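You operate a simulated robot arm through the tools that you are given. There is no shell and no other tool. Be economical: measure what you need, move in short steps, check, and stop when the job is done.

Carry out the task below with a simulated two-armed robot. There is one attempt and no reset: what you move stays moved.

TASK
Sieve the sample on the shaker through the sieve marked HOLE 6.0.
Fine: that sieve below, the sieve with the sample on top; clamp them and leave them so; crank till nothing more falls through, then pull out the shaker's drawer.
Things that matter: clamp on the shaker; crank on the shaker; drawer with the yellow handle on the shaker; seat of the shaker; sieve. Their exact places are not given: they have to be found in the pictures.

Only the result counts: the job must be done as asked and must still hold three seconds after the hand-in. Knocking over, shifting, dropping, spilling or breaking anything else fails it.

THE ROBOT
Two 7-joint arms with two-finger parallel grippers on one trunk, on a base that drives. Base frame: it is fixed to the floor where the robot stands at the start and does not move with it; the origin is under the middle of the robot, x ahead of it, y to its left, z up. Readings come in m, degrees, newtons and seconds.
The left shoulder is at the start at [0.05, 0.187, 1.16], the right one opposite. With the tool pointing down near the work surface each hand reaches from about 0.1 to 0.66 m from the robot's upright axis, wherever it stands, measured 20 degrees to its own side. Places, roughly: clamp on the shaker [0.7, -0.1, 1.2]; crank on the shaker [0.4, -0.1, 0.9]; drawer with the yellow handle on the shaker [0.5, -0.1, 0.9]; seat of the shaker [0.5, -0.1, 1]. Payload 3.43 kg a hand.
Tool frame (each hand has its own): the origin (TCP) lies between the finger pads and is the grasp point; the fingertips stand 0.03 m ahead of it; z points along the fingers, y is the line along which they close. Largest opening 0.094 m; finger width 0.028, thickness 0.01; the body of the gripper, 0.05 by 0.096 m, starts 0.055 m behind the TCP.
Orientation is that of the tool frame in the base frame, as a unit quaternion [w, x, y, z]. With the fingers straight down and closing along the base's y, the tool's x points along the base's -x, its y along +y and its z along -z.

THE INTERFACE
- The arms move only by the tool servo_tool. It takes "left_steps", "right_steps" or both (then of equal length, played together; a hand with none holds still); each is a list of rows, each a list of 3 entries, a list of its own where there are three numbers: the shift along the tool's x, y, z in m, then the turn, a rotation vector about the tool's x, y, z in rad, then the finger opening in m, from 0 to 0.094. In form: [[[x, y, z], [rx, ry, rz], hand], ...]. A call has 1 to 8 rows; each row shifts and turns the commanded pose from where the row before left it, along the tool's axes as they then stand. A row lasts 0.2 s, in which the tool goes at most 0.05 m and 8.6 degrees; a call with a longer step from one row to the next is refused whole, and so is a gripper value outside its range. Where a pose cannot be reached the arm comes as near as it can. A force on the tool above 90 N (or 10 N above the force at the start of the call, whichever is more), or a blocked arm, ends the call early, and 0.2 s more pass. Each finger travels about 0.153 m/s and halts on what it meets, pressing with about 31 N; the grip force reading is that of the motor and also rises with nothing between the fingers. The clock runs only during rows and for 0.2 s after the last one: add rows that do not move to give the fingers time. It gives the time, the measured TCP pose, the force on the tool (base axes), the opening and the grip force at its end, in the units of the frame above (readings bear some noise), with the torque about the TCP (base axes, N m) and any sound that the robot's microphone picked up, and new pictures: "pictures" is both (left out), scene, wrist or none (wrist: the cameras of the hands that moved).
- Cameras (640 x 400 px; columns grow to the right, rows downward): "scene" is now at [0.1405, -0.0009, 1.3101]; the picture's right is [-0.07, -1.00, 0.00], its down [-0.60, 0.04, -0.80] and it looks along [0.80, -0.06, -0.60] (base axes); focal length 248 px, centre (320, 200). "left" rides on the left gripper at [0.076, -0.014, -0.103] in its tool frame; the picture's right is [0.18, 0.98, 0.00], its down [-0.75, 0.14, -0.64] and it looks along [-0.63, 0.12, 0.77] (tool axes); focal length 243 px, centre (320, 200). "right" rides on the right gripper at [0.076, 0.014, -0.102] in its tool frame; the picture's right is [-0.18, 0.98, 0.00], its down [-0.75, -0.14, -0.64] and it looks along [-0.63, -0.12, 0.77] (tool axes); focal length 243 px, centre (320, 200).
- raise_lower(by): slides the trunk up (or, below 0, down) by that many m; the arms and the scene camera ride with it, the base frame stays. It gives what a move gives, with no picture.
- roll_base(legs): drives the robot by 1 to 6 legs, each [ahead, left, turn to the left] in m, m and degrees, along the robot's own axes; the way and the turn of a leg run together, so that a leg with both is an arc; at most 1.5 m and 180 degrees a leg. The arms and the cameras ride along, it lands a little off, and it stops where it bumps. It gives what a move gives, and a new picture of the scene camera.
- pan_tilt(pan, tilt): turns the head with the scene camera to pan (to the left, within 80 degrees either way) and tilt (down, from -29 to 69), counted from straight ahead of the robot. It gives what a move gives, and a new picture of the scene camera.
- probe_pixels(camera, pixels): there is no depth. For up to 12 entries [column, row, z] of the newest picture of that camera ("zoom" is the newest enlarged one), the place [x, y] in the base frame at which the ray of that pixel passes the height z, good to about 0.002 m, but the place of the scene camera against the robot may be out by one fixed shift of up to 0.012 m in any direction. No time passes.
- zoom(camera, box): a new picture of the part [left, top, right, bottom] of that camera's present view, enlarged. No time passes.
- close_job(): hands the job in; it is judged then, once.

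Go step by step. Measure first, check grasps and placings, and put right what went wrong. The budget is 80 turns and 260 pictures, counting those below and the enlarged ones. Unless the task says otherwise, let go and move clear before handing in, and close with one line.

The tools are called after ">>>" as a command line: name --argument value ..., lists and objects as JSON in quotes. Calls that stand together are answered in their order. servo_tool: Moves the arms, as the interface text tells. Its arguments: {"type":"object","properties":{"left_steps":{"type":"array","items":{"type":"array"}},"right_steps":{"type":"array","items":{"type":"array"}},"pictures":{"type":"string","enum":["both","scene","wrist","none"]}},"required":[]} The other tools are called the same way: raise_lower (by) slides the trunk up or down; roll_base (legs) drives the base; pan_tilt (pan, tilt) turns the head that bears the scene camera; probe_pixels (camera, pixels) gives the place at which the rays of pixels pass given heights; zoom (camera, box) takes an enlarged picture of a part of a camera's view; close_job () hands the job in.

At the start:

```text
time_s: 0.0
left_position: [0.5013, 0.2438, 1.0004]
left_ee_rot: [0.001, 0.0, 1.0, 0.001]
left_force: [0.7, 0.0, -0.3]
left_torque: [-0.01, -0.01, 0.03]
left_finger_gap: 0.0939
left_grip_force: 0.0
right_position: [0.3811, -0.132, 1.1502]
right_ee_rot: [0.0, 0.0, 1.0, 0.0]
right_force: [-0.3, 0.2, -0.5]
right_torque: [0.01, -0.01, -0.01]
right_finger_gap: 0.0939
right_grip_force: 0.1
trunk travel left (down, up): [-0.375, 0.057]
robot x, y, heading: [0.0006, -0.0015, 0.1]
head pan, tilt: [-4.0, 36.9]
```

scene: 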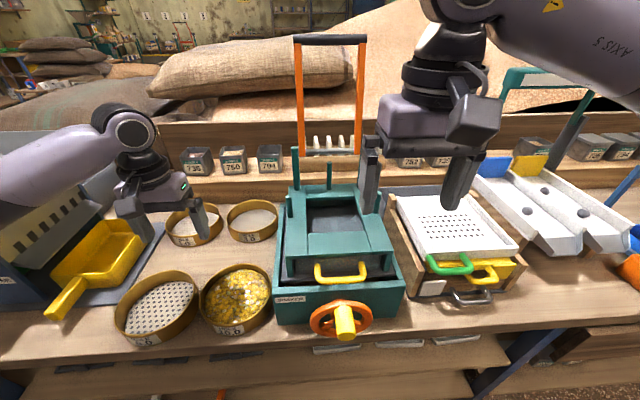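
right: 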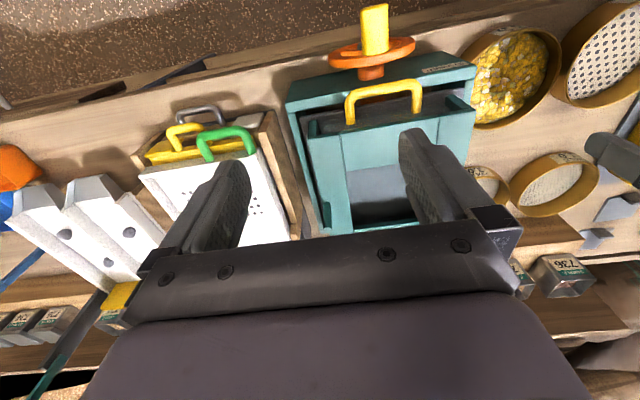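
left: 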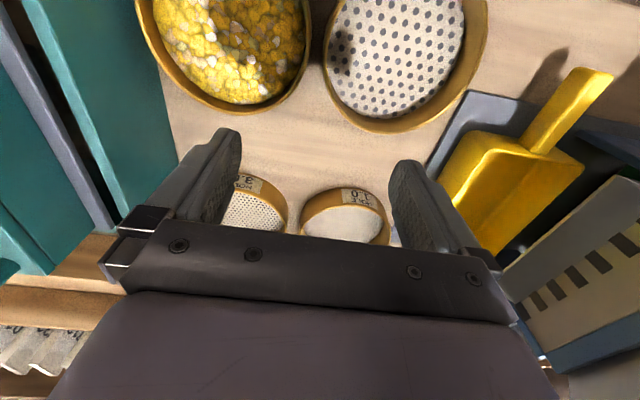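

The scene shows the shaker around (340,250), with four sieves to its left; the one at (237,300) holds yellow grain. I will zoom in to read the labels.

>>> zoom --camera "scene" --box '[100, 190, 290, 350]'

>>> zoom --camera "scene" --box '[260, 130, 420, 350]'

>>> zoom --camera "left" --box '[130, 0, 490, 250]'

```text
2.50 times, centred on (195, 270) of scene
```

zoom: 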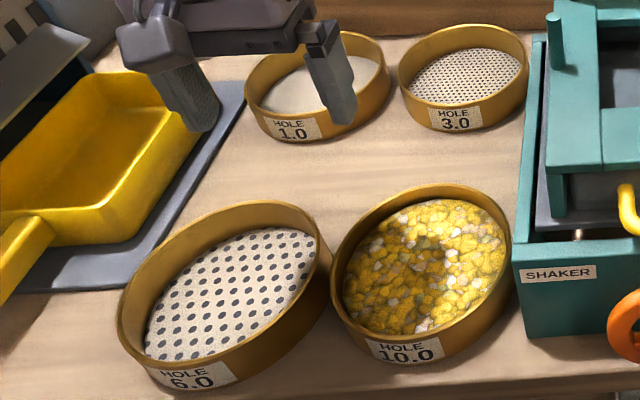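

```text
1.82 times, centred on (340, 240) of scene
```

zoom: 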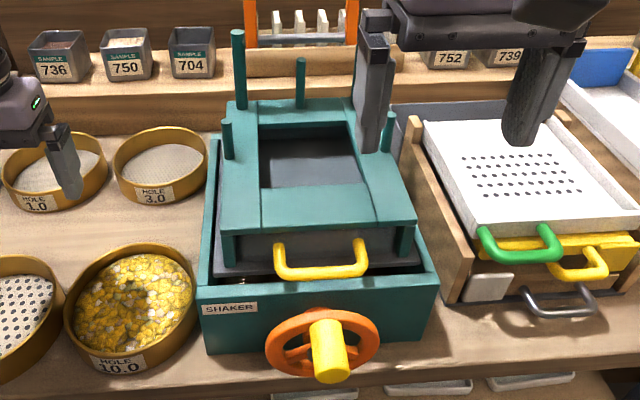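

```text
1.60 times, centred on (310, 125) of left
```

zoom: 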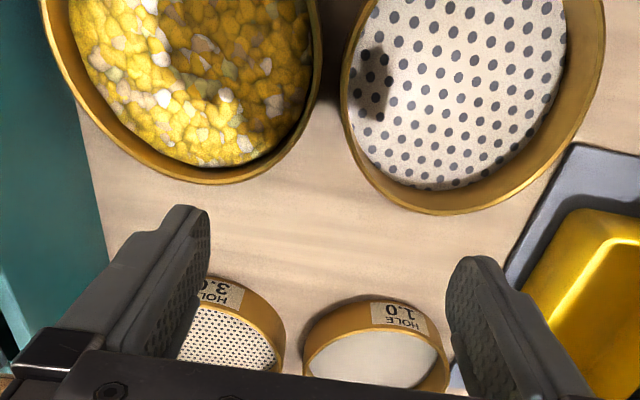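

HOLE 6.0 is the empty sieve at scene (155,305) and the sample lies in HOLE 10.0. I'll lift and retract the left hand so its camera sees both of them in full, and probe a few points meanwhile.

>>> servo_tool --left_steps '[[[0.02, 0, -0.04], [0, 0, 0], 0.094], [[0.02, 0, -0.04], [0, 0, 0], 0.094], [[0.03, 0, -0.03], [0, 0, 0], 0.094], [[0.04, 0, 0], [0, 0, 0], 0.094], [[0.0, 0, 0], [0, 0, 0], 0.094]]' --pictures "both"

>>> probe_pixels --camera "scene" --pixels '[[155, 340, 0.85], [155, 340, 0.9], [235, 330, 0.85], [345, 335, 0.92], [340, 270, 0.95], [296, 40, 1.2], [365, 40, 1.2]]'

```text
time_s: 1.2
left_position: [0.3909, 0.2426, 1.1082]
left_ee_rot: [0.0, 0.0, 1.0, 0.0]
left_force: [-0.2, 0.8, -0.5]
left_torque: [0.0, -0.01, 0.03]
left_finger_gap: 0.094
left_grip_force: 0.0
right_position: [0.3813, -0.1317, 1.1492]
right_ee_rot: [0.0, 0.0, 1.0, 0.0]
right_force: [0.1, 0.4, -0.7]
right_torque: [0.0, 0.0, -0.01]
right_finger_gap: 0.094
right_grip_force: 0.0
trunk travel left (down, up): [-0.375, 0.057]
robot x, y, heading: [-0.0014, 0.0001, 0.2]
head pan, tilt: [-4.0, 36.9]
```

scene: 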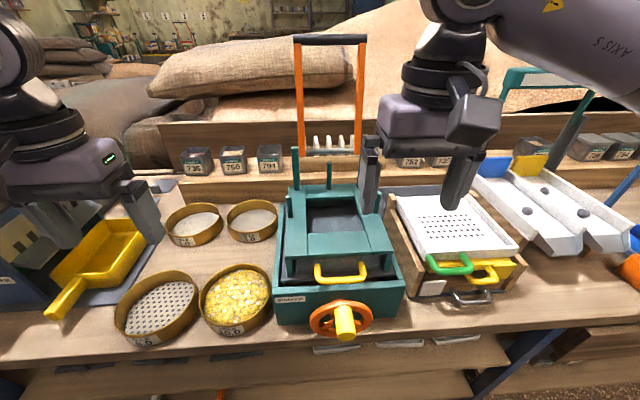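
left: 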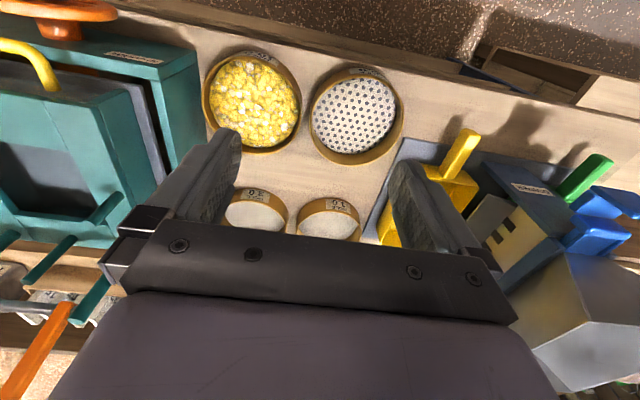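

```text
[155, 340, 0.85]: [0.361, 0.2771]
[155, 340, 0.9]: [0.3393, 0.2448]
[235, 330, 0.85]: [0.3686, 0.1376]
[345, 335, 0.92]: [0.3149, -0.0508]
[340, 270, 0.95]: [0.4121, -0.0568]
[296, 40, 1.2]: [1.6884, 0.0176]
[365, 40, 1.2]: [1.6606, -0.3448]
```

The sieves are about 0.15 m across with rims near z 0.85, so they will need a rim grip. I'll move the right hand aside to see the shaker's seat and clamp.

>>> servo_tool --right_steps '[[[0.0, -0.04, 0], [0, 0, 0], 0.094], [[0.0, -0.05, 0], [0, 0, 0], 0.094], [[0.0, -0.05, 0], [0, 0, 0], 0.094], [[0.02, -0.04, 0], [0, 0, 0], 0.094], [[0.0, 0, 0], [0, 0, 0], 0.094]]' --pictures "both"

>>> zoom --camera "scene" --box '[260, 150, 420, 250]'

>>> zoom --camera "left" --box '[0, 0, 240, 150]'

>>> zoom --camera "scene" --box '[260, 20, 420, 180]'

```text
time_s: 2.4
left_position: [0.3896, 0.2428, 1.1094]
left_ee_rot: [-0.001, -0.001, 1.0, 0.0]
left_force: [0.4, 0.9, -0.2]
left_torque: [0.02, 0.02, 0.0]
left_finger_gap: 0.0941
left_grip_force: 0.1
right_position: [0.3615, -0.3102, 1.1498]
right_ee_rot: [-0.001, 0.0, 1.0, 0.0]
right_force: [-0.4, -0.1, 0.0]
right_torque: [0.04, -0.01, -0.01]
right_finger_gap: 0.0943
right_grip_force: 0.1
trunk travel left (down, up): [-0.375, 0.057]
robot x, y, heading: [-0.0003, -0.0002, -0.3]
head pan, tilt: [-4.0, 36.9]
```

scene: 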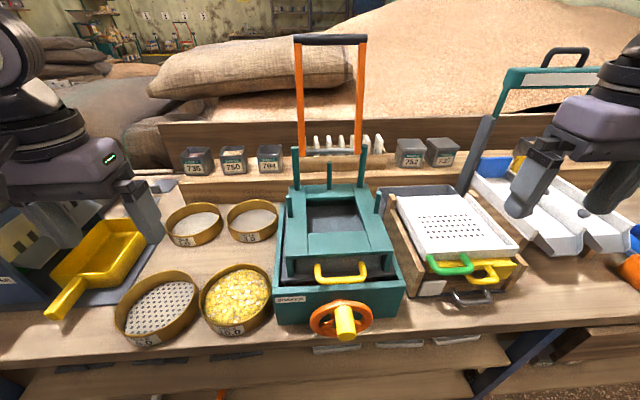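
right: 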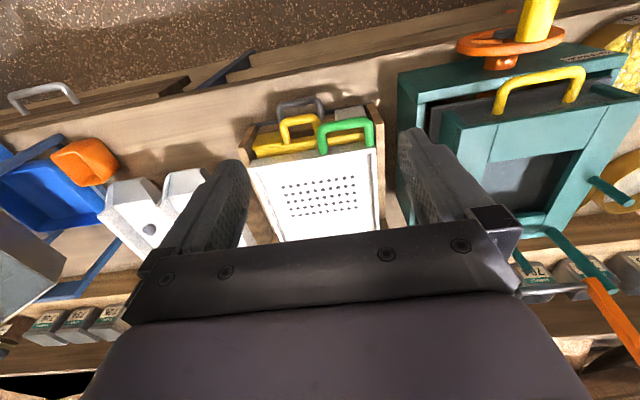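

```text
4.00 times, centred on (340, 200) of scene
```

zoom: 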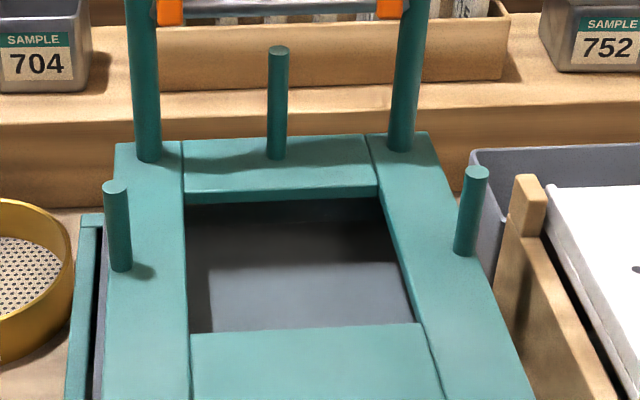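

```text
2.67 times, centred on (120, 75) of left
```

zoom: 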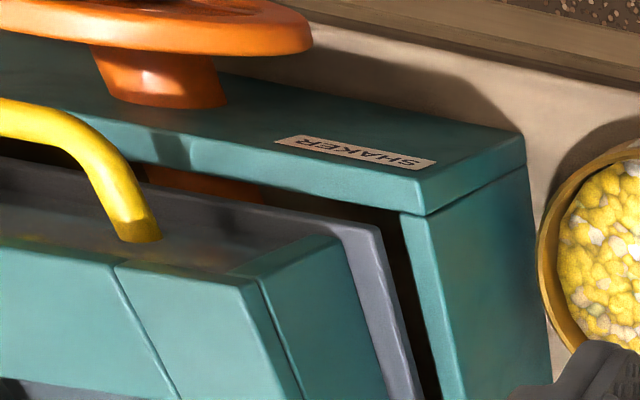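

```text
2.50 times, centred on (340, 100) of scene
```

zoom: 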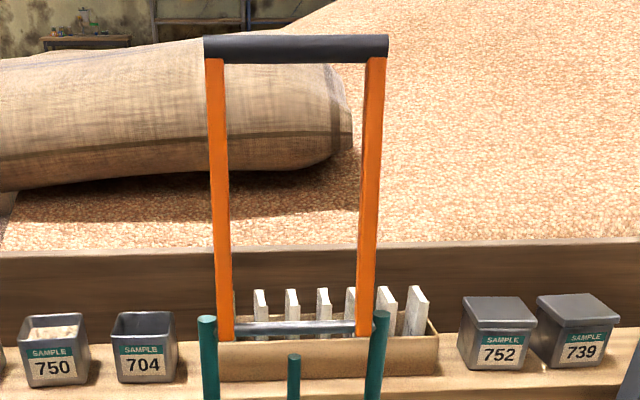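

The scene shows three locating posts around the seat at (290,205), (330,178), (378,202), with the clamp fork hinged at the two tall back posts. I'll probe features in the current left and right pictures, then move for parallax.

>>> zoom --camera "left" --box '[190, 30, 430, 180]'

>>> zoom --camera "right" --box '[390, 0, 640, 300]'

```text
2.67 times, centred on (310, 105) of left
```

zoom: 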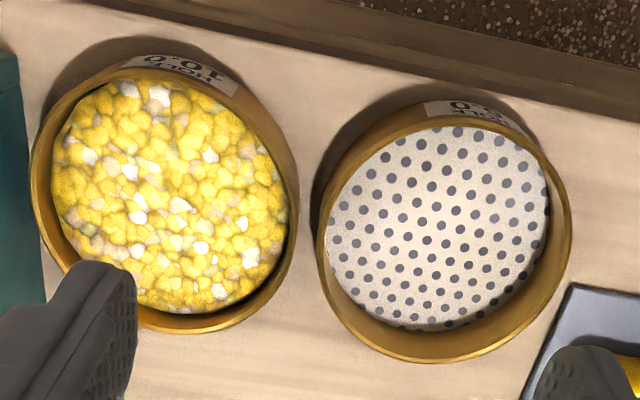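

```text
1.33 times, centred on (515, 150) of right
```

zoom: 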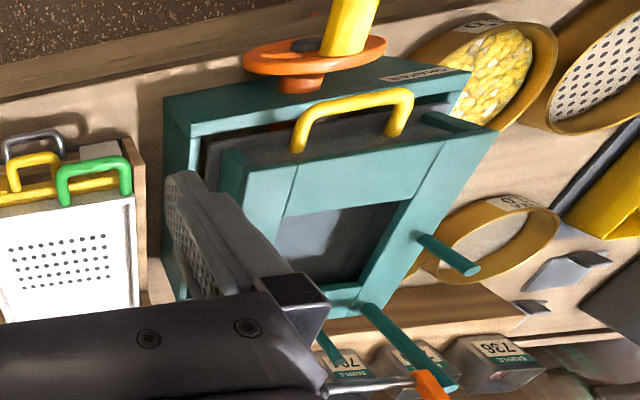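

I'll probe the rims at trial heights from this pose, then move the left hand for parallax.

>>> probe_pixels --camera "left" --pixels '[[404.1, 118.1, 0.85], [404.1, 118.1, 0.9], [308.9, 114.4, 0.85], [308.9, 114.4, 0.9], [351.3, 165.8, 0.85], [351.3, 165.8, 0.9], [201.3, 101.3, 0.85], [201.3, 101.3, 0.9], [301.8, 110.6, 0.85], [301.8, 110.6, 0.9], [265, 154.9, 0.85], [265, 154.9, 0.9]]'

>>> servo_tool --left_steps '[[[0.03, -0.04, 0], [0, 0, 0], 0.094], [[0.03, -0.04, 0], [0, 0, 0], 0.094], [[0.03, -0.04, 0.02], [0, 0, 0], 0.094], [[0.0, 0.0, 0.03], [0, 0, 0], 0.094], [[0.0, 0, 0], [0, 0, 0], 0.094]]' --pictures "wrist"

>>> zoom --camera "left" --box '[130, 20, 530, 270]'

```text
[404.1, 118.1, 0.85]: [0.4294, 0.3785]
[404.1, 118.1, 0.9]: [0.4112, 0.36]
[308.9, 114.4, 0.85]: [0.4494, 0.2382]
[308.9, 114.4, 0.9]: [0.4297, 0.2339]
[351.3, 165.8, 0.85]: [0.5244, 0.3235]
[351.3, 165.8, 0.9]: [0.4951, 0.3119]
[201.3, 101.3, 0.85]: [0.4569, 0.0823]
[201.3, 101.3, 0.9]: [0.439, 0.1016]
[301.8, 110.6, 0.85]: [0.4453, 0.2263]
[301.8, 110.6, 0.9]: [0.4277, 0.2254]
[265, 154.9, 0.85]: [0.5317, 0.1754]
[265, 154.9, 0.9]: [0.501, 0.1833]
```

```text
refused: row 3 steps farther than a row can; nothing moved
```

```text
1.60 times, centred on (330, 145) of left
```

zoom: 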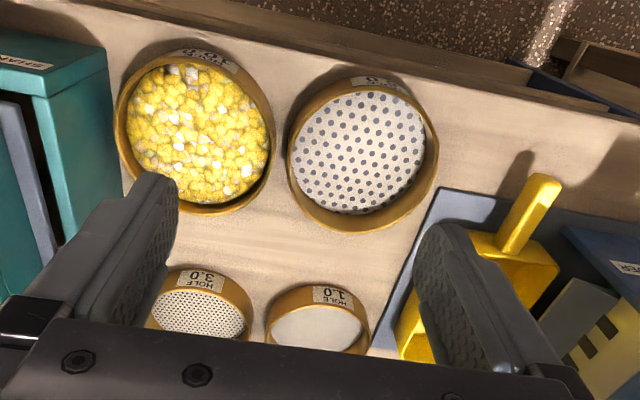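

The step was refused for length, so I'll repeat it smaller.

>>> servo_tool --left_steps '[[[0.03, -0.03, 0], [0, 0, 0], 0.094], [[0.03, -0.03, 0], [0, 0, 0], 0.094], [[0.02, -0.03, 0.02], [0, 0, 0], 0.094], [[0.0, -0.03, 0.03], [0, 0, 0], 0.094], [[0.0, 0, 0], [0, 0, 0], 0.094]]' --pictures "wrist"

>>> zoom --camera "left" --box '[220, 0, 540, 200]'

```text
time_s: 3.6
left_position: [0.3136, 0.1215, 1.0591]
left_ee_rot: [0.0, -0.001, 1.0, -0.001]
left_force: [0.4, -0.3, -0.1]
left_torque: [0.0, 0.04, -0.02]
left_finger_gap: 0.0939
left_grip_force: 0.1
right_position: [0.3618, -0.3093, 1.1502]
right_ee_rot: [0.0, -0.001, 1.0, 0.0]
right_force: [-1.2, 0.1, 0.2]
right_torque: [-0.03, -0.01, -0.04]
right_finger_gap: 0.0941
right_grip_force: 0.2
trunk travel left (down, up): [-0.375, 0.057]
robot x, y, heading: [0.0024, 0.0024, -0.1]
head pan, tilt: [-4.0, 36.9]
```

left: 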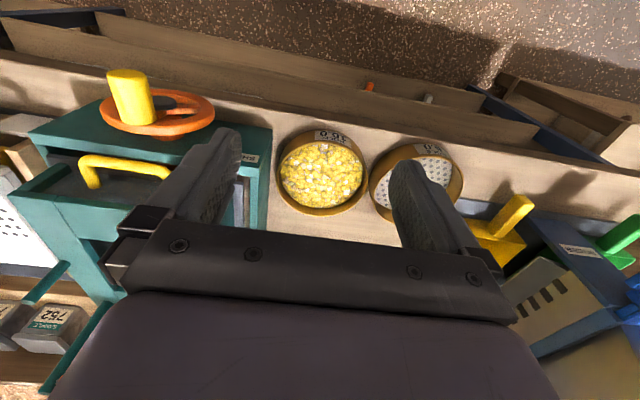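

```text
2.00 times, centred on (380, 100) of left
```

zoom: 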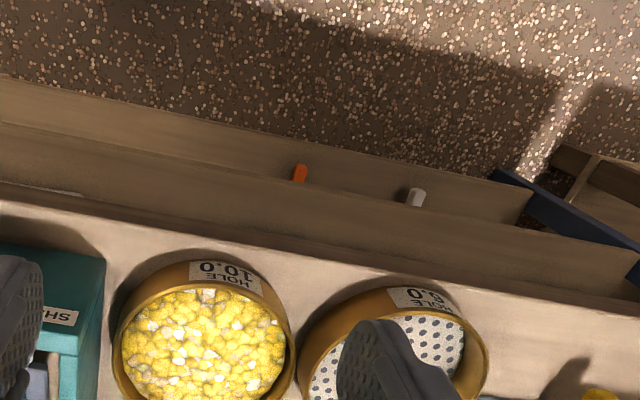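

>>> zoom --camera "left" --box '[260, 110, 480, 240]'

>>> probe_pixels --camera "left" --pixels '[[367, 168, 0.85], [367, 168, 0.9], [275.5, 172, 0.85], [275.5, 172, 0.9], [327, 215.5, 0.85], [327, 215.5, 0.9], [463, 183, 0.85], [463, 183, 0.9]]'

```text
2.91 times, centred on (370, 175) of left
```

zoom: 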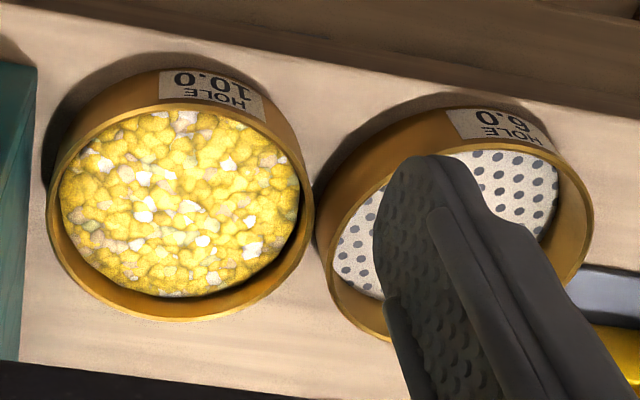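

```text
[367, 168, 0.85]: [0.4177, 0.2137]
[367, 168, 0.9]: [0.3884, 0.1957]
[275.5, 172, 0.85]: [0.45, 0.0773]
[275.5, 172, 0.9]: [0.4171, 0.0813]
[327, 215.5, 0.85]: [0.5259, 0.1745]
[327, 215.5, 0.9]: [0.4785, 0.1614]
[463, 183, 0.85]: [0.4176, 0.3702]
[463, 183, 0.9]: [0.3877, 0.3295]
```

Triangulation gives rim tops at z≈0.832, the 10.0 sieve centred near (0.467, 0.151) and the 6.0 sieve near (0.461, 0.312), both about 0.15 m across. Next I measure the seat with the right camera.

>>> servo_tool --right_steps '[[[0.01, 0.04, 0], [0, 0, 0], 0.094], [[0.01, 0.045, 0], [0, 0, 0], 0.094], [[0.01, 0.045, 0], [0, 0, 0], 0.094], [[0.01, 0.045, 0], [0, 0, 0], 0.094], [[0.0, 0.04, 0], [0, 0, 0], 0.094], [[0.0, 0, 0], [0, 0, 0], 0.094]]' --left_steps '[[[0, 0.04, 0], [0, 0, 0], 0.094], [[0, 0.045, 0], [0, 0, 0], 0.094], [[0, 0.045, 0], [0, 0, 0], 0.094], [[0, 0.03, 0], [0, 0, 0], 0.094], [[0.0, 0, 0], [0, 0, 0], 0.094], [[0.0, 0, 0], [0, 0, 0], 0.094]]' --pictures "wrist"

>>> zoom --camera "right" --box '[200, 30, 520, 230]'

```text
time_s: 5.0
left_position: [0.3139, 0.2812, 1.0589]
left_ee_rot: [0.0, 0.0, 1.0, -0.001]
left_force: [0.2, -0.1, -0.6]
left_torque: [-0.01, 0.01, 0.01]
left_finger_gap: 0.0942
left_grip_force: 0.0
right_position: [0.3225, -0.0956, 1.1469]
right_ee_rot: [0.0, 0.0, 1.0, 0.0]
right_force: [-0.5, 0.1, 0.2]
right_torque: [0.01, 0.02, 0.02]
right_finger_gap: 0.0942
right_grip_force: 0.0
trunk travel left (down, up): [-0.375, 0.057]
robot x, y, heading: [0.0016, 0.0001, -0.2]
head pan, tilt: [-4.0, 36.9]
```

right: 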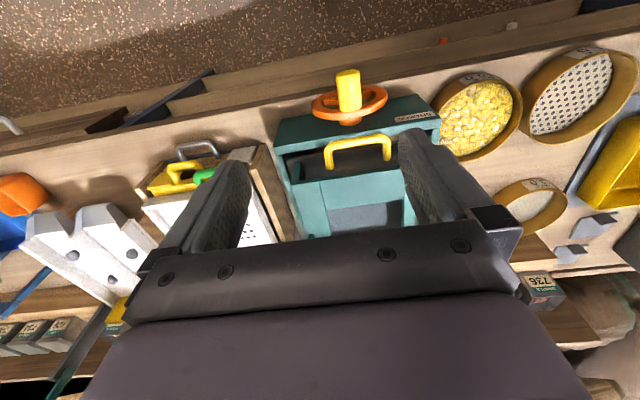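
left: 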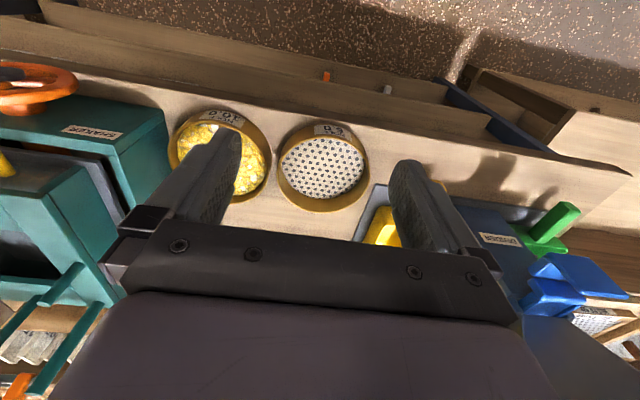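

```text
2.00 times, centred on (360, 130) of right
```

zoom: 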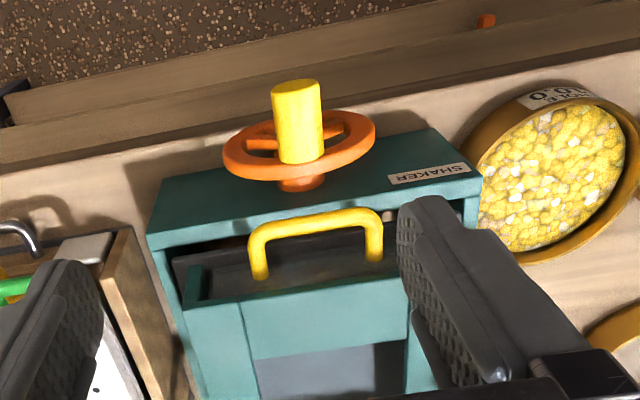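

The right camera shows crank and drawer well but not the seat; I'll move the right hand forward so the seat lies between the fingers.

>>> servo_tool --right_steps '[[[-0.04, 0.02, -0.02], [0, 0, 0], 0.094], [[-0.04, 0.015, -0.02], [0, 0, 0], 0.094], [[0.0, 0, 0], [0, 0, 0], 0.094]]' --pictures "wrist"

>>> zoom --camera "right" --box '[210, 50, 450, 240]'

```text
time_s: 5.8
left_position: [0.3155, 0.2823, 1.0586]
left_ee_rot: [-0.001, -0.001, 1.0, 0.0]
left_force: [0.0, 0.5, 0.6]
left_torque: [-0.01, 0.0, -0.03]
left_finger_gap: 0.0942
left_grip_force: 0.1
right_position: [0.4019, -0.0624, 1.1917]
right_ee_rot: [0.0, 0.0, 1.0, 0.0]
right_force: [0.4, -0.1, -1.0]
right_torque: [0.0, 0.0, 0.01]
right_finger_gap: 0.0936
right_grip_force: 0.2
trunk travel left (down, up): [-0.375, 0.057]
robot x, y, heading: [-0.001, 0.0039, -0.1]
head pan, tilt: [-4.0, 36.9]
```

right: 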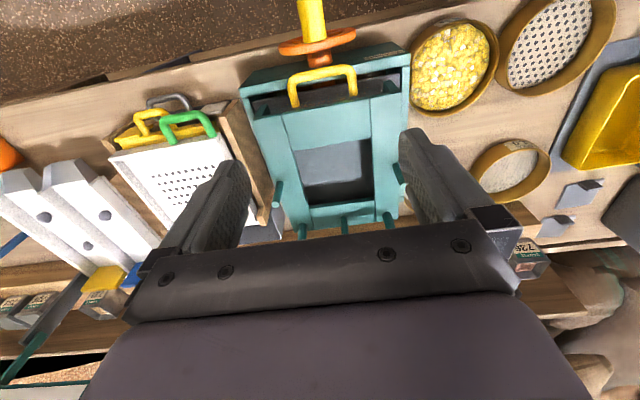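

```text
2.11 times, centred on (330, 145) of right
```

zoom: 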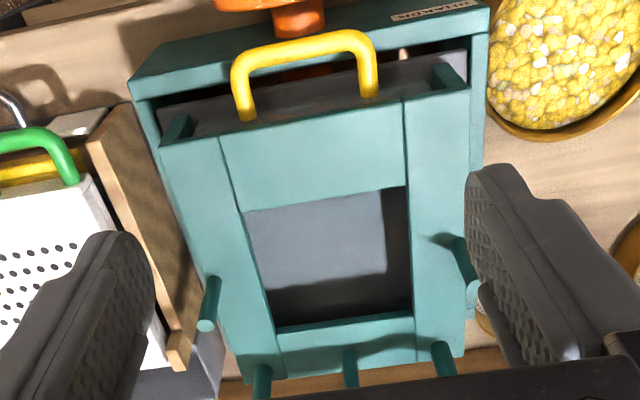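

>>> probe_pixels --camera "zoom" --pixels '[[245, 210, 0.9], [245, 210, 0.95], [407, 187, 0.9], [407, 187, 0.95], [413, 312, 0.9], [413, 312, 0.95], [277, 330, 0.9], [277, 330, 0.95], [212, 278, 0.9], [212, 278, 0.95], [443, 238, 0.9], [443, 238, 0.95]]'

>>> servo_tool --right_steps '[[[0.02, 0, 0.04], [0, 0, 0], 0.094], [[0.02, 0, 0.04], [0, 0, 0], 0.094], [[0.0, -0.01, 0.04], [0, 0, 0], 0.094], [[0.0, 0, 0], [0, 0, 0], 0.094]]' --pictures "wrist"

>>> zoom --camera "right" --box '[210, 50, 450, 240]'

```text
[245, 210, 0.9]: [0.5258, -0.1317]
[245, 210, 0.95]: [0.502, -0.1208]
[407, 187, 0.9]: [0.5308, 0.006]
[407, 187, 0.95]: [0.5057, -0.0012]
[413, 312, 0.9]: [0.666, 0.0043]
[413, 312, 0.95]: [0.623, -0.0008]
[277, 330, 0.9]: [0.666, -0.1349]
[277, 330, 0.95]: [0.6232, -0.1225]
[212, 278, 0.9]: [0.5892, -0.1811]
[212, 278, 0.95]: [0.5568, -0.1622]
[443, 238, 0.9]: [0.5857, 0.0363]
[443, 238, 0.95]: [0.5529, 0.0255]
```

```text
time_s: 6.8
left_position: [0.3151, 0.2818, 1.0588]
left_ee_rot: [0.0, -0.001, 1.0, 0.001]
left_force: [-1.3, -0.1, -0.2]
left_torque: [-0.01, 0.03, -0.02]
left_finger_gap: 0.0941
left_grip_force: 0.0
right_position: [0.3584, -0.0702, 1.0713]
right_ee_rot: [0.0, 0.0, 1.0, 0.0]
right_force: [0.1, 0.8, 0.3]
right_torque: [0.02, -0.02, -0.06]
right_finger_gap: 0.0939
right_grip_force: 0.0
trunk travel left (down, up): [-0.375, 0.057]
robot x, y, heading: [0.0002, -0.0021, -0.2]
head pan, tilt: [-4.0, 36.9]
```

right: 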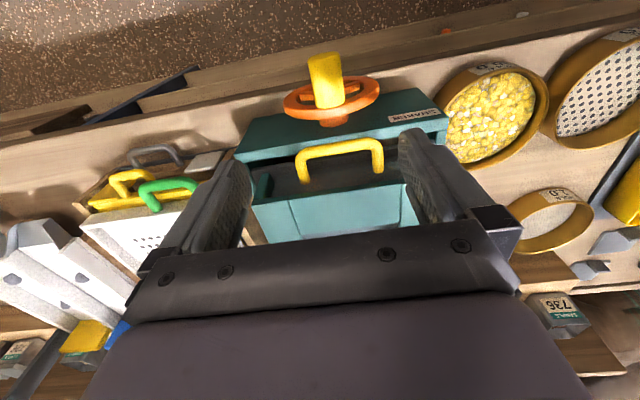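

```text
2.11 times, centred on (330, 145) of right
```

zoom: 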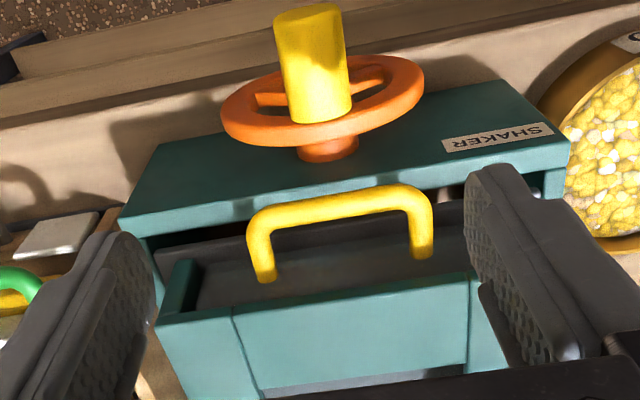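

Triangulation puts the seat plate at z≈0.970, its centre near (0.55, -0.061), with posts at ±y and at the back, so the front is open. I'll bring the left hand over the front-left rim of the 6.0 sieve, turned by 45°.

>>> servo_tool --left_steps '[[[-0.035, 0.035, 0], [0, 0, 0], 0.094], [[-0.035, 0.035, 0], [0, 0, 0], 0.094], [[0, 0, 0.0], [0, 0, -0.1309], 0.094], [[0.0, 0.0, 0.0], [0, 0, -0.1309], 0.094], [[0.0, 0, 0.0], [0, 0, -0.1309], 0.07], [[0.0, 0, 0.0], [0, 0, -0.1309], 0.07], [[0.0, 0, 0.0], [0, 0, -0.1309], 0.07], [[0.0, 0, 0.0], [0, 0, -0.1309], 0.07]]' --right_steps '[[[0, -0.03, 0], [0, 0, 0], 0.094], [[0, -0.03, 0], [0, 0, 0], 0.094], [[0, -0.03, 0.0], [0, 0, 0], 0.094], [[0.0, -0.03, 0.0], [0, 0, 0], 0.094], [[0.0, -0.03, 0.0], [0, 0, 0], 0.094], [[0.0, -0.03, 0.0], [0, 0, 0], 0.094], [[0.0, 0, -0.0], [0, 0, 0], 0.094], [[0.0, 0, 0.0], [0, 0, 0], 0.094]]' --pictures "both"

```text
time_s: 8.6
left_position: [0.3819, 0.3531, 1.0607]
left_ee_rot: [-0.001, -0.384, 0.923, 0.0]
left_force: [0.7, 0.0, -0.5]
left_torque: [-0.01, -0.03, 0.0]
left_finger_gap: 0.0699
left_grip_force: 0.1
right_position: [0.3615, -0.2506, 1.0697]
right_ee_rot: [0.0, 0.001, 1.0, 0.0]
right_force: [-0.2, -0.8, 0.6]
right_torque: [0.01, -0.03, -0.01]
right_finger_gap: 0.094
right_grip_force: 0.0
trunk travel left (down, up): [-0.375, 0.057]
robot x, y, heading: [0.0017, 0.001, -0.0]
head pan, tilt: [-4.0, 36.9]
```

scene: 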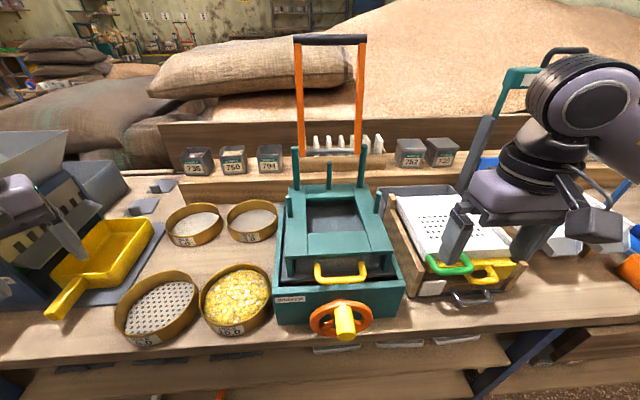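
right: 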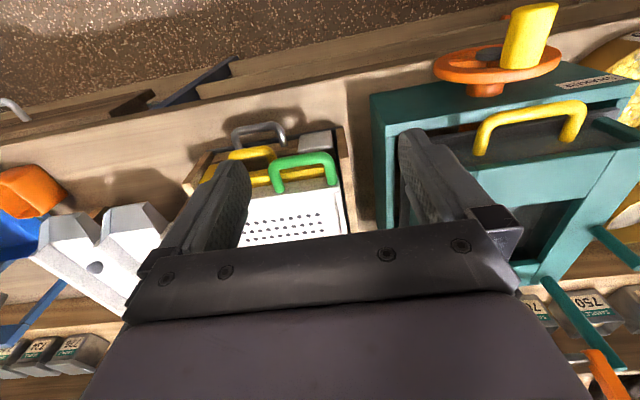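
left: 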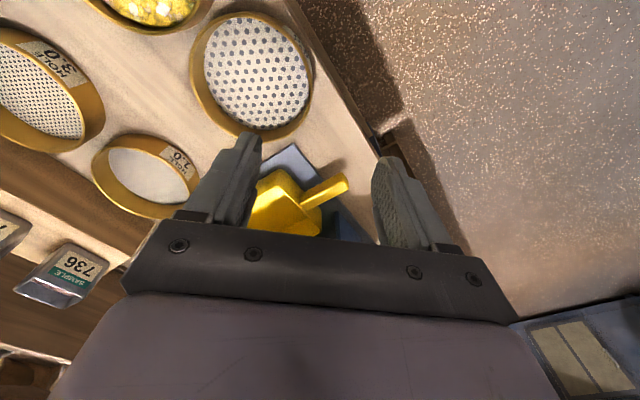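

The left hand is turned as wanted; I'll refine the 6.0 sieve position by probing its rim in this view before descending.

>>> zoom --camera "left" --box '[180, 0, 340, 150]'

>>> probe_pixels --camera "left" --pixels '[[191, 70, 0.832], [313, 80, 0.832], [262, 139, 0.832], [280, 20, 0.832], [220, 15, 0.832]]'

```text
2.67 times, centred on (260, 75) of left
```

zoom: 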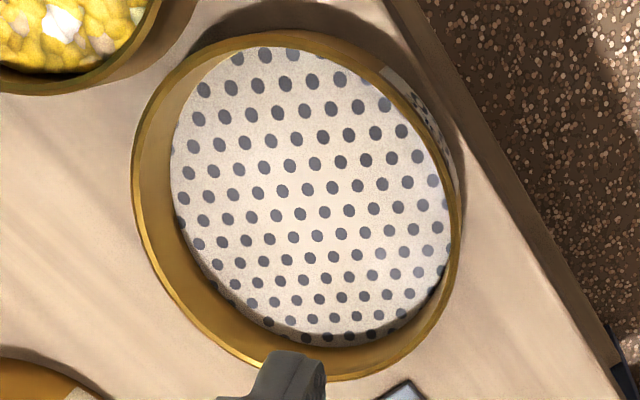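

```text
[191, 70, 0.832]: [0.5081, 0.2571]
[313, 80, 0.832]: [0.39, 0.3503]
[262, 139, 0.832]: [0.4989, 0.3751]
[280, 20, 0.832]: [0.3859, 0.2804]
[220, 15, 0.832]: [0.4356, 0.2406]
```

The fit gives the 6.0 centre ≈(0.457, 0.3125), R≈0.075. I'll go over the rim at (0.405, 0.3645) and down to z≈0.88.

>>> servo_tool --left_steps '[[[-0.0244, -0.0084, 0.02], [0, 0, 0], 0.06], [[0, 0, 0.045], [0, 0, 0], 0.06], [[0, 0, 0.045], [0, 0, 0], 0.06], [[0.0, 0.0, 0.045], [0, 0, 0], 0.06], [[0.0, 0, 0.02], [0, 0, 0], 0.06], [[0.0, 0, 0.0], [0, 0, 0], 0.06]]' --pictures "both"

>>> zoom --camera "left" --box '[100, 50, 500, 300]'

>>> zoom --camera "scene" --box '[60, 200, 280, 350]'

```text
time_s: 10.0
left_position: [0.4064, 0.3643, 0.8877]
left_ee_rot: [0.0, -0.383, 0.924, 0.0]
left_force: [0.4, 0.7, 0.8]
left_torque: [0.01, 0.0, -0.01]
left_finger_gap: 0.0601
left_grip_force: 0.2
right_position: [0.362, -0.2505, 1.0683]
right_ee_rot: [0.0, 0.0, 1.0, 0.0]
right_force: [-0.3, 0.3, 0.0]
right_torque: [0.0, 0.03, 0.0]
right_finger_gap: 0.094
right_grip_force: 0.0
trunk travel left (down, up): [-0.375, 0.057]
robot x, y, heading: [-0.0001, 0.0026, 0.4]
head pan, tilt: [-4.0, 36.9]
```

scene: 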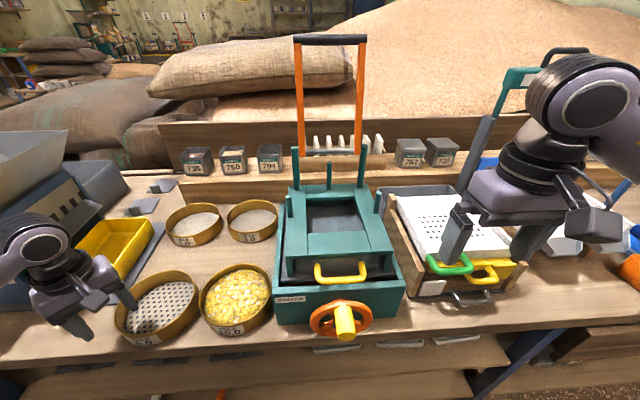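
left: 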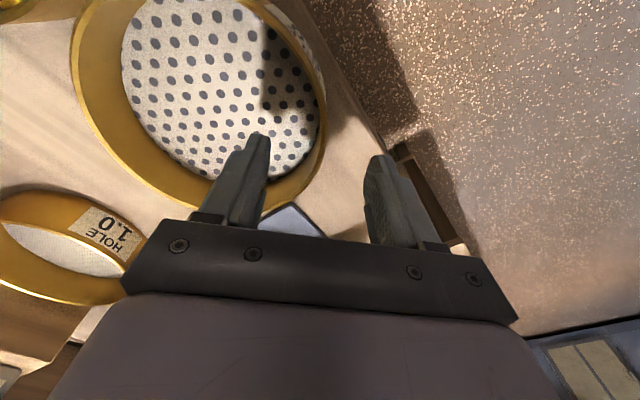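

```text
1.60 times, centred on (300, 175) of left
```

zoom: 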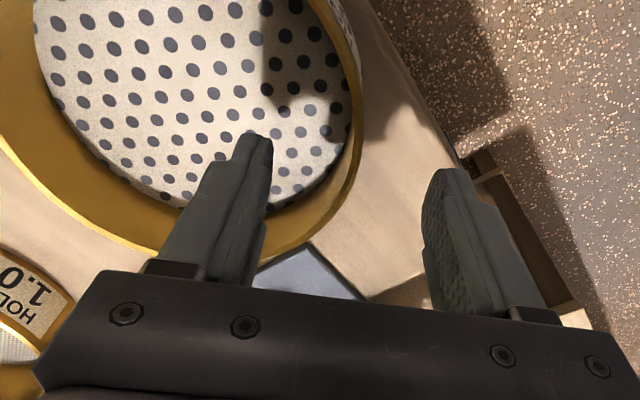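

```text
2.67 times, centred on (170, 275) of scene
```

zoom: 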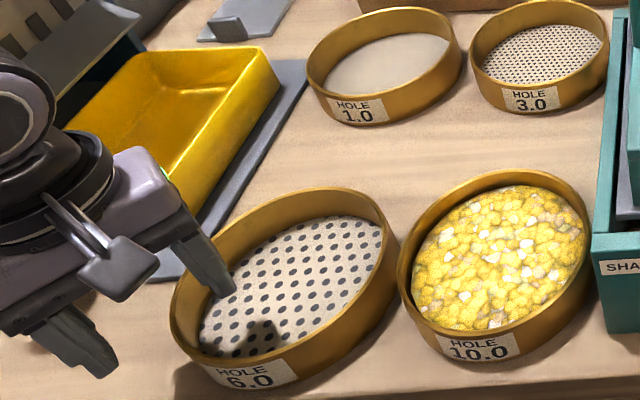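

The projected grasp point (zoom ~(352,144)) lies right on the rim, with the fingers on either side. I'll descend to z≈0.840 and close.

>>> servo_tool --left_steps '[[[0, 0, 0.025], [0, 0, 0], 0.06], [[0, 0, 0.022], [0, 0, 0], 0.06], [[0, 0, 0], [0, 0, 0], 0.06], [[0.0, 0.0, 0], [0, 0, 0], 0.0], [[0.0, 0, 0], [0, 0, 0], 0.0], [[0.0, 0, 0.0], [0, 0, 0], 0.0]]' --pictures "wrist"

```text
time_s: 11.4
left_position: [0.4071, 0.3662, 0.8392]
left_ee_rot: [0.0, -0.382, 0.924, 0.0]
left_force: [0.9, -0.7, 0.9]
left_torque: [0.05, -0.16, -0.1]
left_finger_gap: 0.0079
left_grip_force: 31.4
right_position: [0.3608, -0.2507, 1.0695]
right_ee_rot: [0.0, -0.001, 1.0, 0.0]
right_force: [0.6, 0.3, -0.7]
right_torque: [0.01, -0.02, 0.0]
right_finger_gap: 0.094
right_grip_force: 0.1
trunk travel left (down, up): [-0.375, 0.057]
robot x, y, heading: [0.0007, 0.0004, 0.0]
head pan, tilt: [-4.0, 36.9]
```

left: 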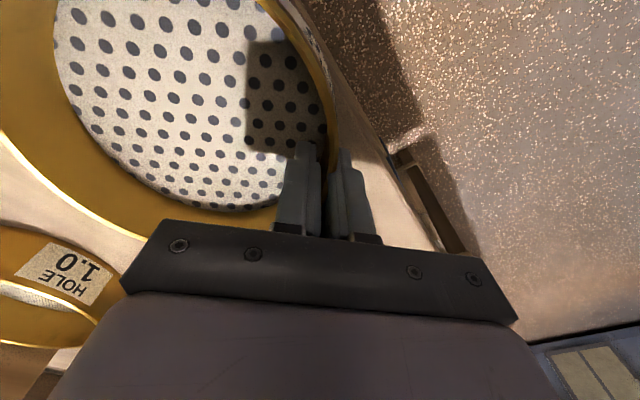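

The rim is gripped (gap 0.008 m, 31 N). I'll lift a little and check for tilt.

>>> servo_tool --left_steps '[[[0, 0, -0.02], [0, 0, 0], 0.0], [[0, 0, -0.03], [0, 0, 0], 0.0], [[0, 0, 0], [0, 0, 0], 0.0]]' --pictures "both"

>>> zoom --camera "scene" --box '[60, 200, 280, 350]'

```text
time_s: 12.2
left_position: [0.4078, 0.3652, 0.8853]
left_ee_rot: [0.0, -0.384, 0.923, 0.0]
left_force: [1.0, 0.1, -2.9]
left_torque: [0.13, 0.11, -0.03]
left_finger_gap: 0.0084
left_grip_force: 30.9
right_position: [0.3612, -0.2507, 1.0694]
right_ee_rot: [0.0, 0.0, 1.0, 0.0]
right_force: [-0.2, 0.0, 0.5]
right_torque: [0.0, -0.02, 0.01]
right_finger_gap: 0.0942
right_grip_force: 0.1
trunk travel left (down, up): [-0.375, 0.057]
robot x, y, heading: [0.0036, -0.0029, 0.1]
head pan, tilt: [-4.0, 36.9]
```

scene: 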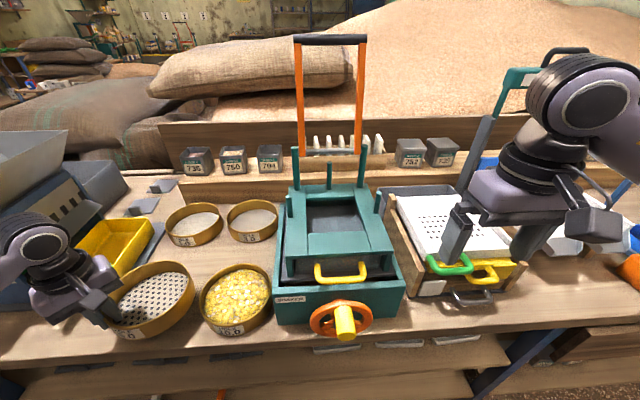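
left: 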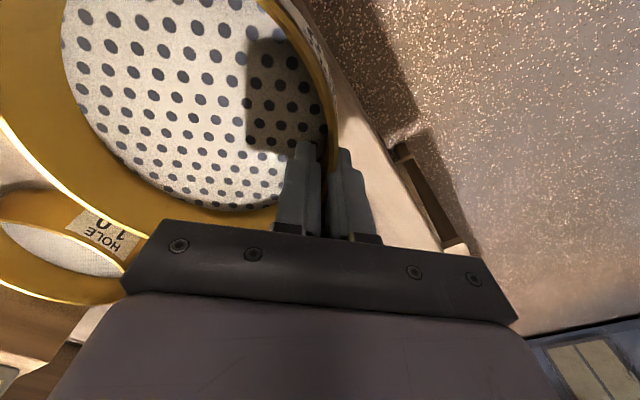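

```text
2.67 times, centred on (170, 275) of scene
```

zoom: 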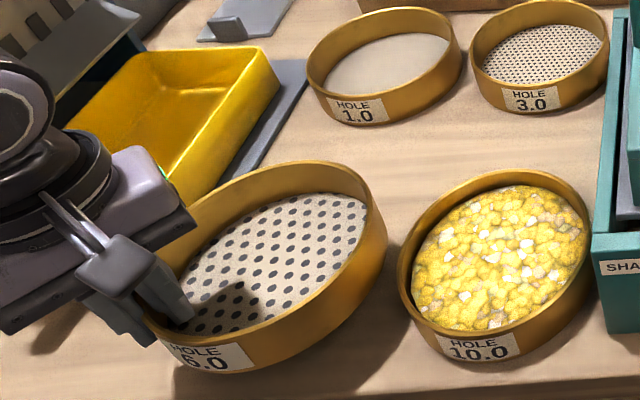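

The sieve hangs level and firm. I'll raise it to z≈1.07 and start moving it to the right toward the seat's open front.

>>> servo_tool --left_steps '[[[0, 0, -0.03], [0, 0, 0], 0.0], [[0, 0, -0.045], [0, 0, 0], 0.0], [[0, 0, -0.045], [0, 0, 0], 0.0], [[0, 0, -0.045], [0, 0, 0], 0.0], [[0, 0, -0.025], [0, 0, 0], 0.0], [[0.025, -0.0186, 0], [0, 0, 0], 0.0], [[0.035, -0.026, 0], [0, 0, 0], 0.0], [[0.035, -0.026, 0], [0, 0, 0], 0.0]]' --pictures "none"

>>> servo_tool --left_steps '[[[0.035, -0.026, 0], [0, 0, 0], 0.0], [[0.035, -0.026, 0], [0, 0, 0], 0.0], [[0.035, -0.026, 0], [0, 0, 0], 0.0], [[0.035, -0.026, 0], [0, 0, 0], 0.0], [[0.035, -0.026, 0], [0, 0, 0], 0.0], [[0.03, -0.0223, 0], [0, 0, 0], 0.0], [[0, 0, 0], [0, 0, 0], 0.0]]' --pictures "both"

```text
time_s: 14.0
left_position: [0.3885, 0.2474, 1.077]
left_ee_rot: [0.001, -0.383, 0.924, 0.0]
left_force: [-0.3, 0.0, -2.2]
left_torque: [0.16, 0.09, 0.02]
left_finger_gap: 0.008
left_grip_force: 30.7
right_position: [0.3615, -0.2513, 1.0681]
right_ee_rot: [-0.001, 0.0, 1.0, -0.001]
right_force: [0.0, -0.7, 0.1]
right_torque: [0.01, -0.02, 0.0]
right_finger_gap: 0.0941
right_grip_force: 0.0
trunk travel left (down, up): [-0.375, 0.057]
robot x, y, heading: [0.0015, -0.0017, -0.1]
head pan, tilt: [-4.0, 36.9]
```

```text
time_s: 15.6
left_position: [0.3563, -0.0021, 1.0779]
left_ee_rot: [0.001, -0.383, 0.924, 0.0]
left_force: [-0.6, 0.2, -1.3]
left_torque: [0.13, 0.11, -0.01]
left_finger_gap: 0.0079
left_grip_force: 30.6
right_position: [0.3622, -0.2494, 1.0686]
right_ee_rot: [0.0, 0.0, 1.0, 0.0]
right_force: [0.5, -0.6, 0.4]
right_torque: [0.02, 0.04, -0.04]
right_finger_gap: 0.0938
right_grip_force: 0.0
trunk travel left (down, up): [-0.375, 0.057]
robot x, y, heading: [0.0007, 0.0012, 0.2]
head pan, tilt: [-4.0, 36.9]
```

scene: 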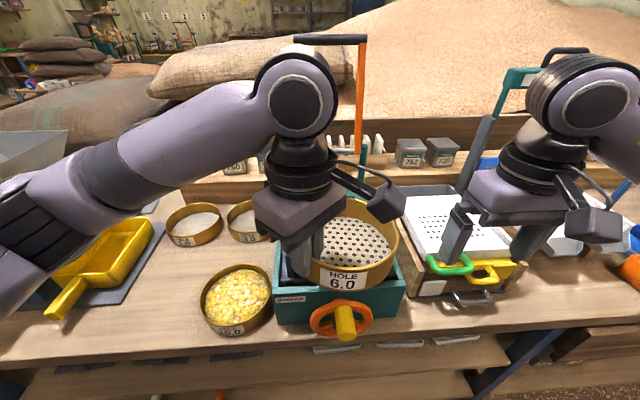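
left: 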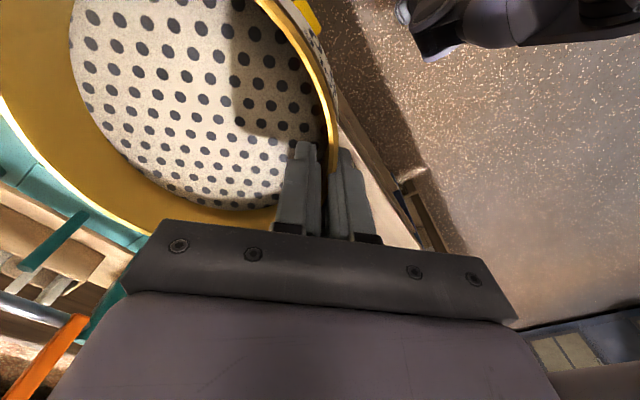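

The sieve centre is now about (0.408, -0.054); I'll move forward most of the way and look at the posts from both wrist cameras.

>>> servo_tool --left_steps '[[[-0.024, -0.0262, 0], [0, 0, 0], 0.0], [[-0.024, -0.0262, 0], [0, 0, 0], 0.0], [[-0.024, -0.0262, 0], [0, 0, 0], 0.0], [[0, 0, 0], [0, 0, 0], 0.0]]' --right_steps '[[[0, 0.03, -0.03], [0, 0, 0], 0.094], [[0, 0.0, -0.04], [0, 0, 0], 0.094], [[0, 0, -0.03], [0, 0, 0], 0.094], [[0, 0, 0], [0, 0, 0], 0.094]]' --pictures "both"

>>> zoom --camera "right" --box '[320, 0, 640, 260]'

>>> zoom --camera "scene" --box '[260, 140, 420, 300]'

```text
time_s: 16.6
left_position: [0.4595, -0.0112, 1.0754]
left_ee_rot: [0.0, -0.384, 0.924, 0.0]
left_force: [-0.4, 0.0, -2.3]
left_torque: [0.13, 0.11, 0.0]
left_finger_gap: 0.008
left_grip_force: 30.7
right_position: [0.3608, -0.2232, 1.1734]
right_ee_rot: [0.0, 0.0, 1.0, 0.0]
right_force: [-0.3, 0.3, 0.8]
right_torque: [0.0, 0.03, -0.01]
right_finger_gap: 0.0938
right_grip_force: 0.0
trunk travel left (down, up): [-0.375, 0.057]
robot x, y, heading: [0.0013, 0.0042, -0.1]
head pan, tilt: [-4.0, 36.9]
```

scene: 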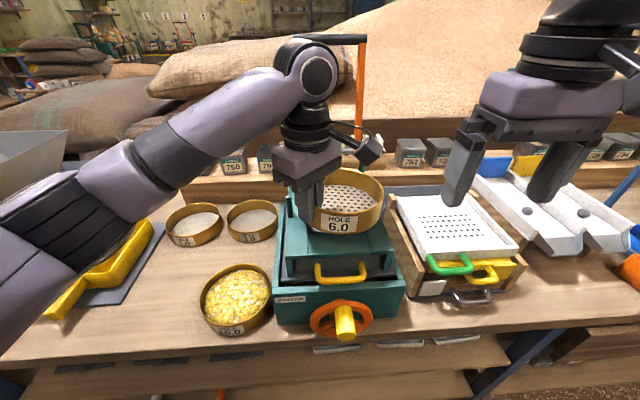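
right: 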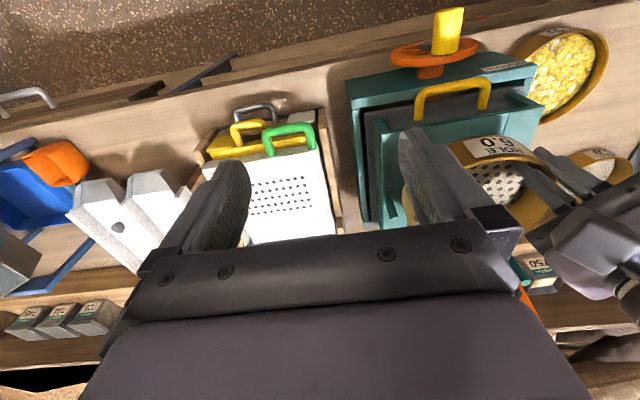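
left: 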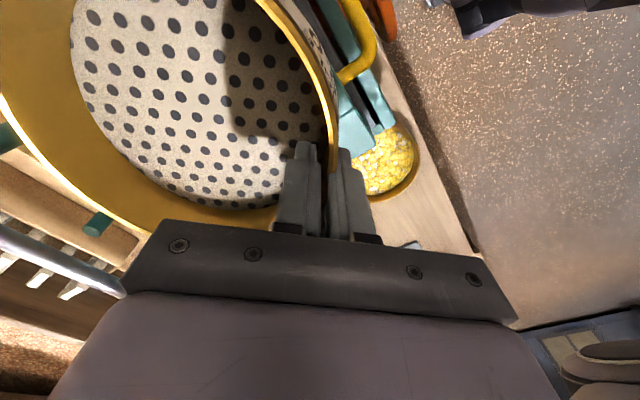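

```text
1.54 times, centred on (480, 130) of right
```

zoom: 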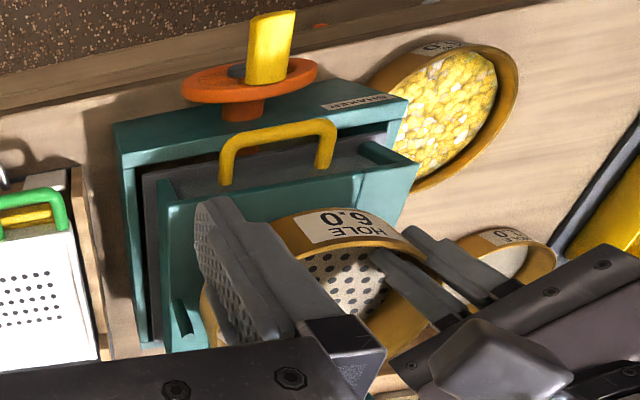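

```text
2.50 times, centred on (340, 220) of scene
```

zoom: 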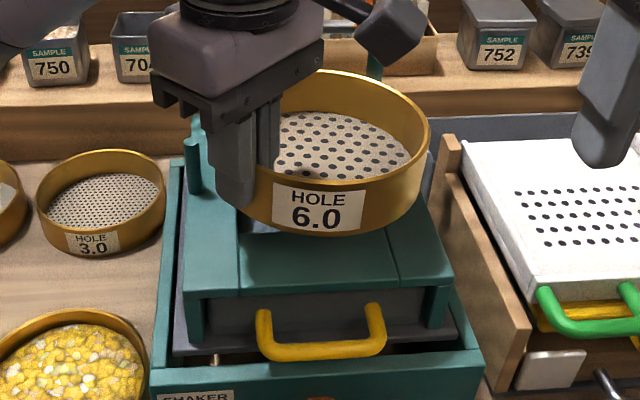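

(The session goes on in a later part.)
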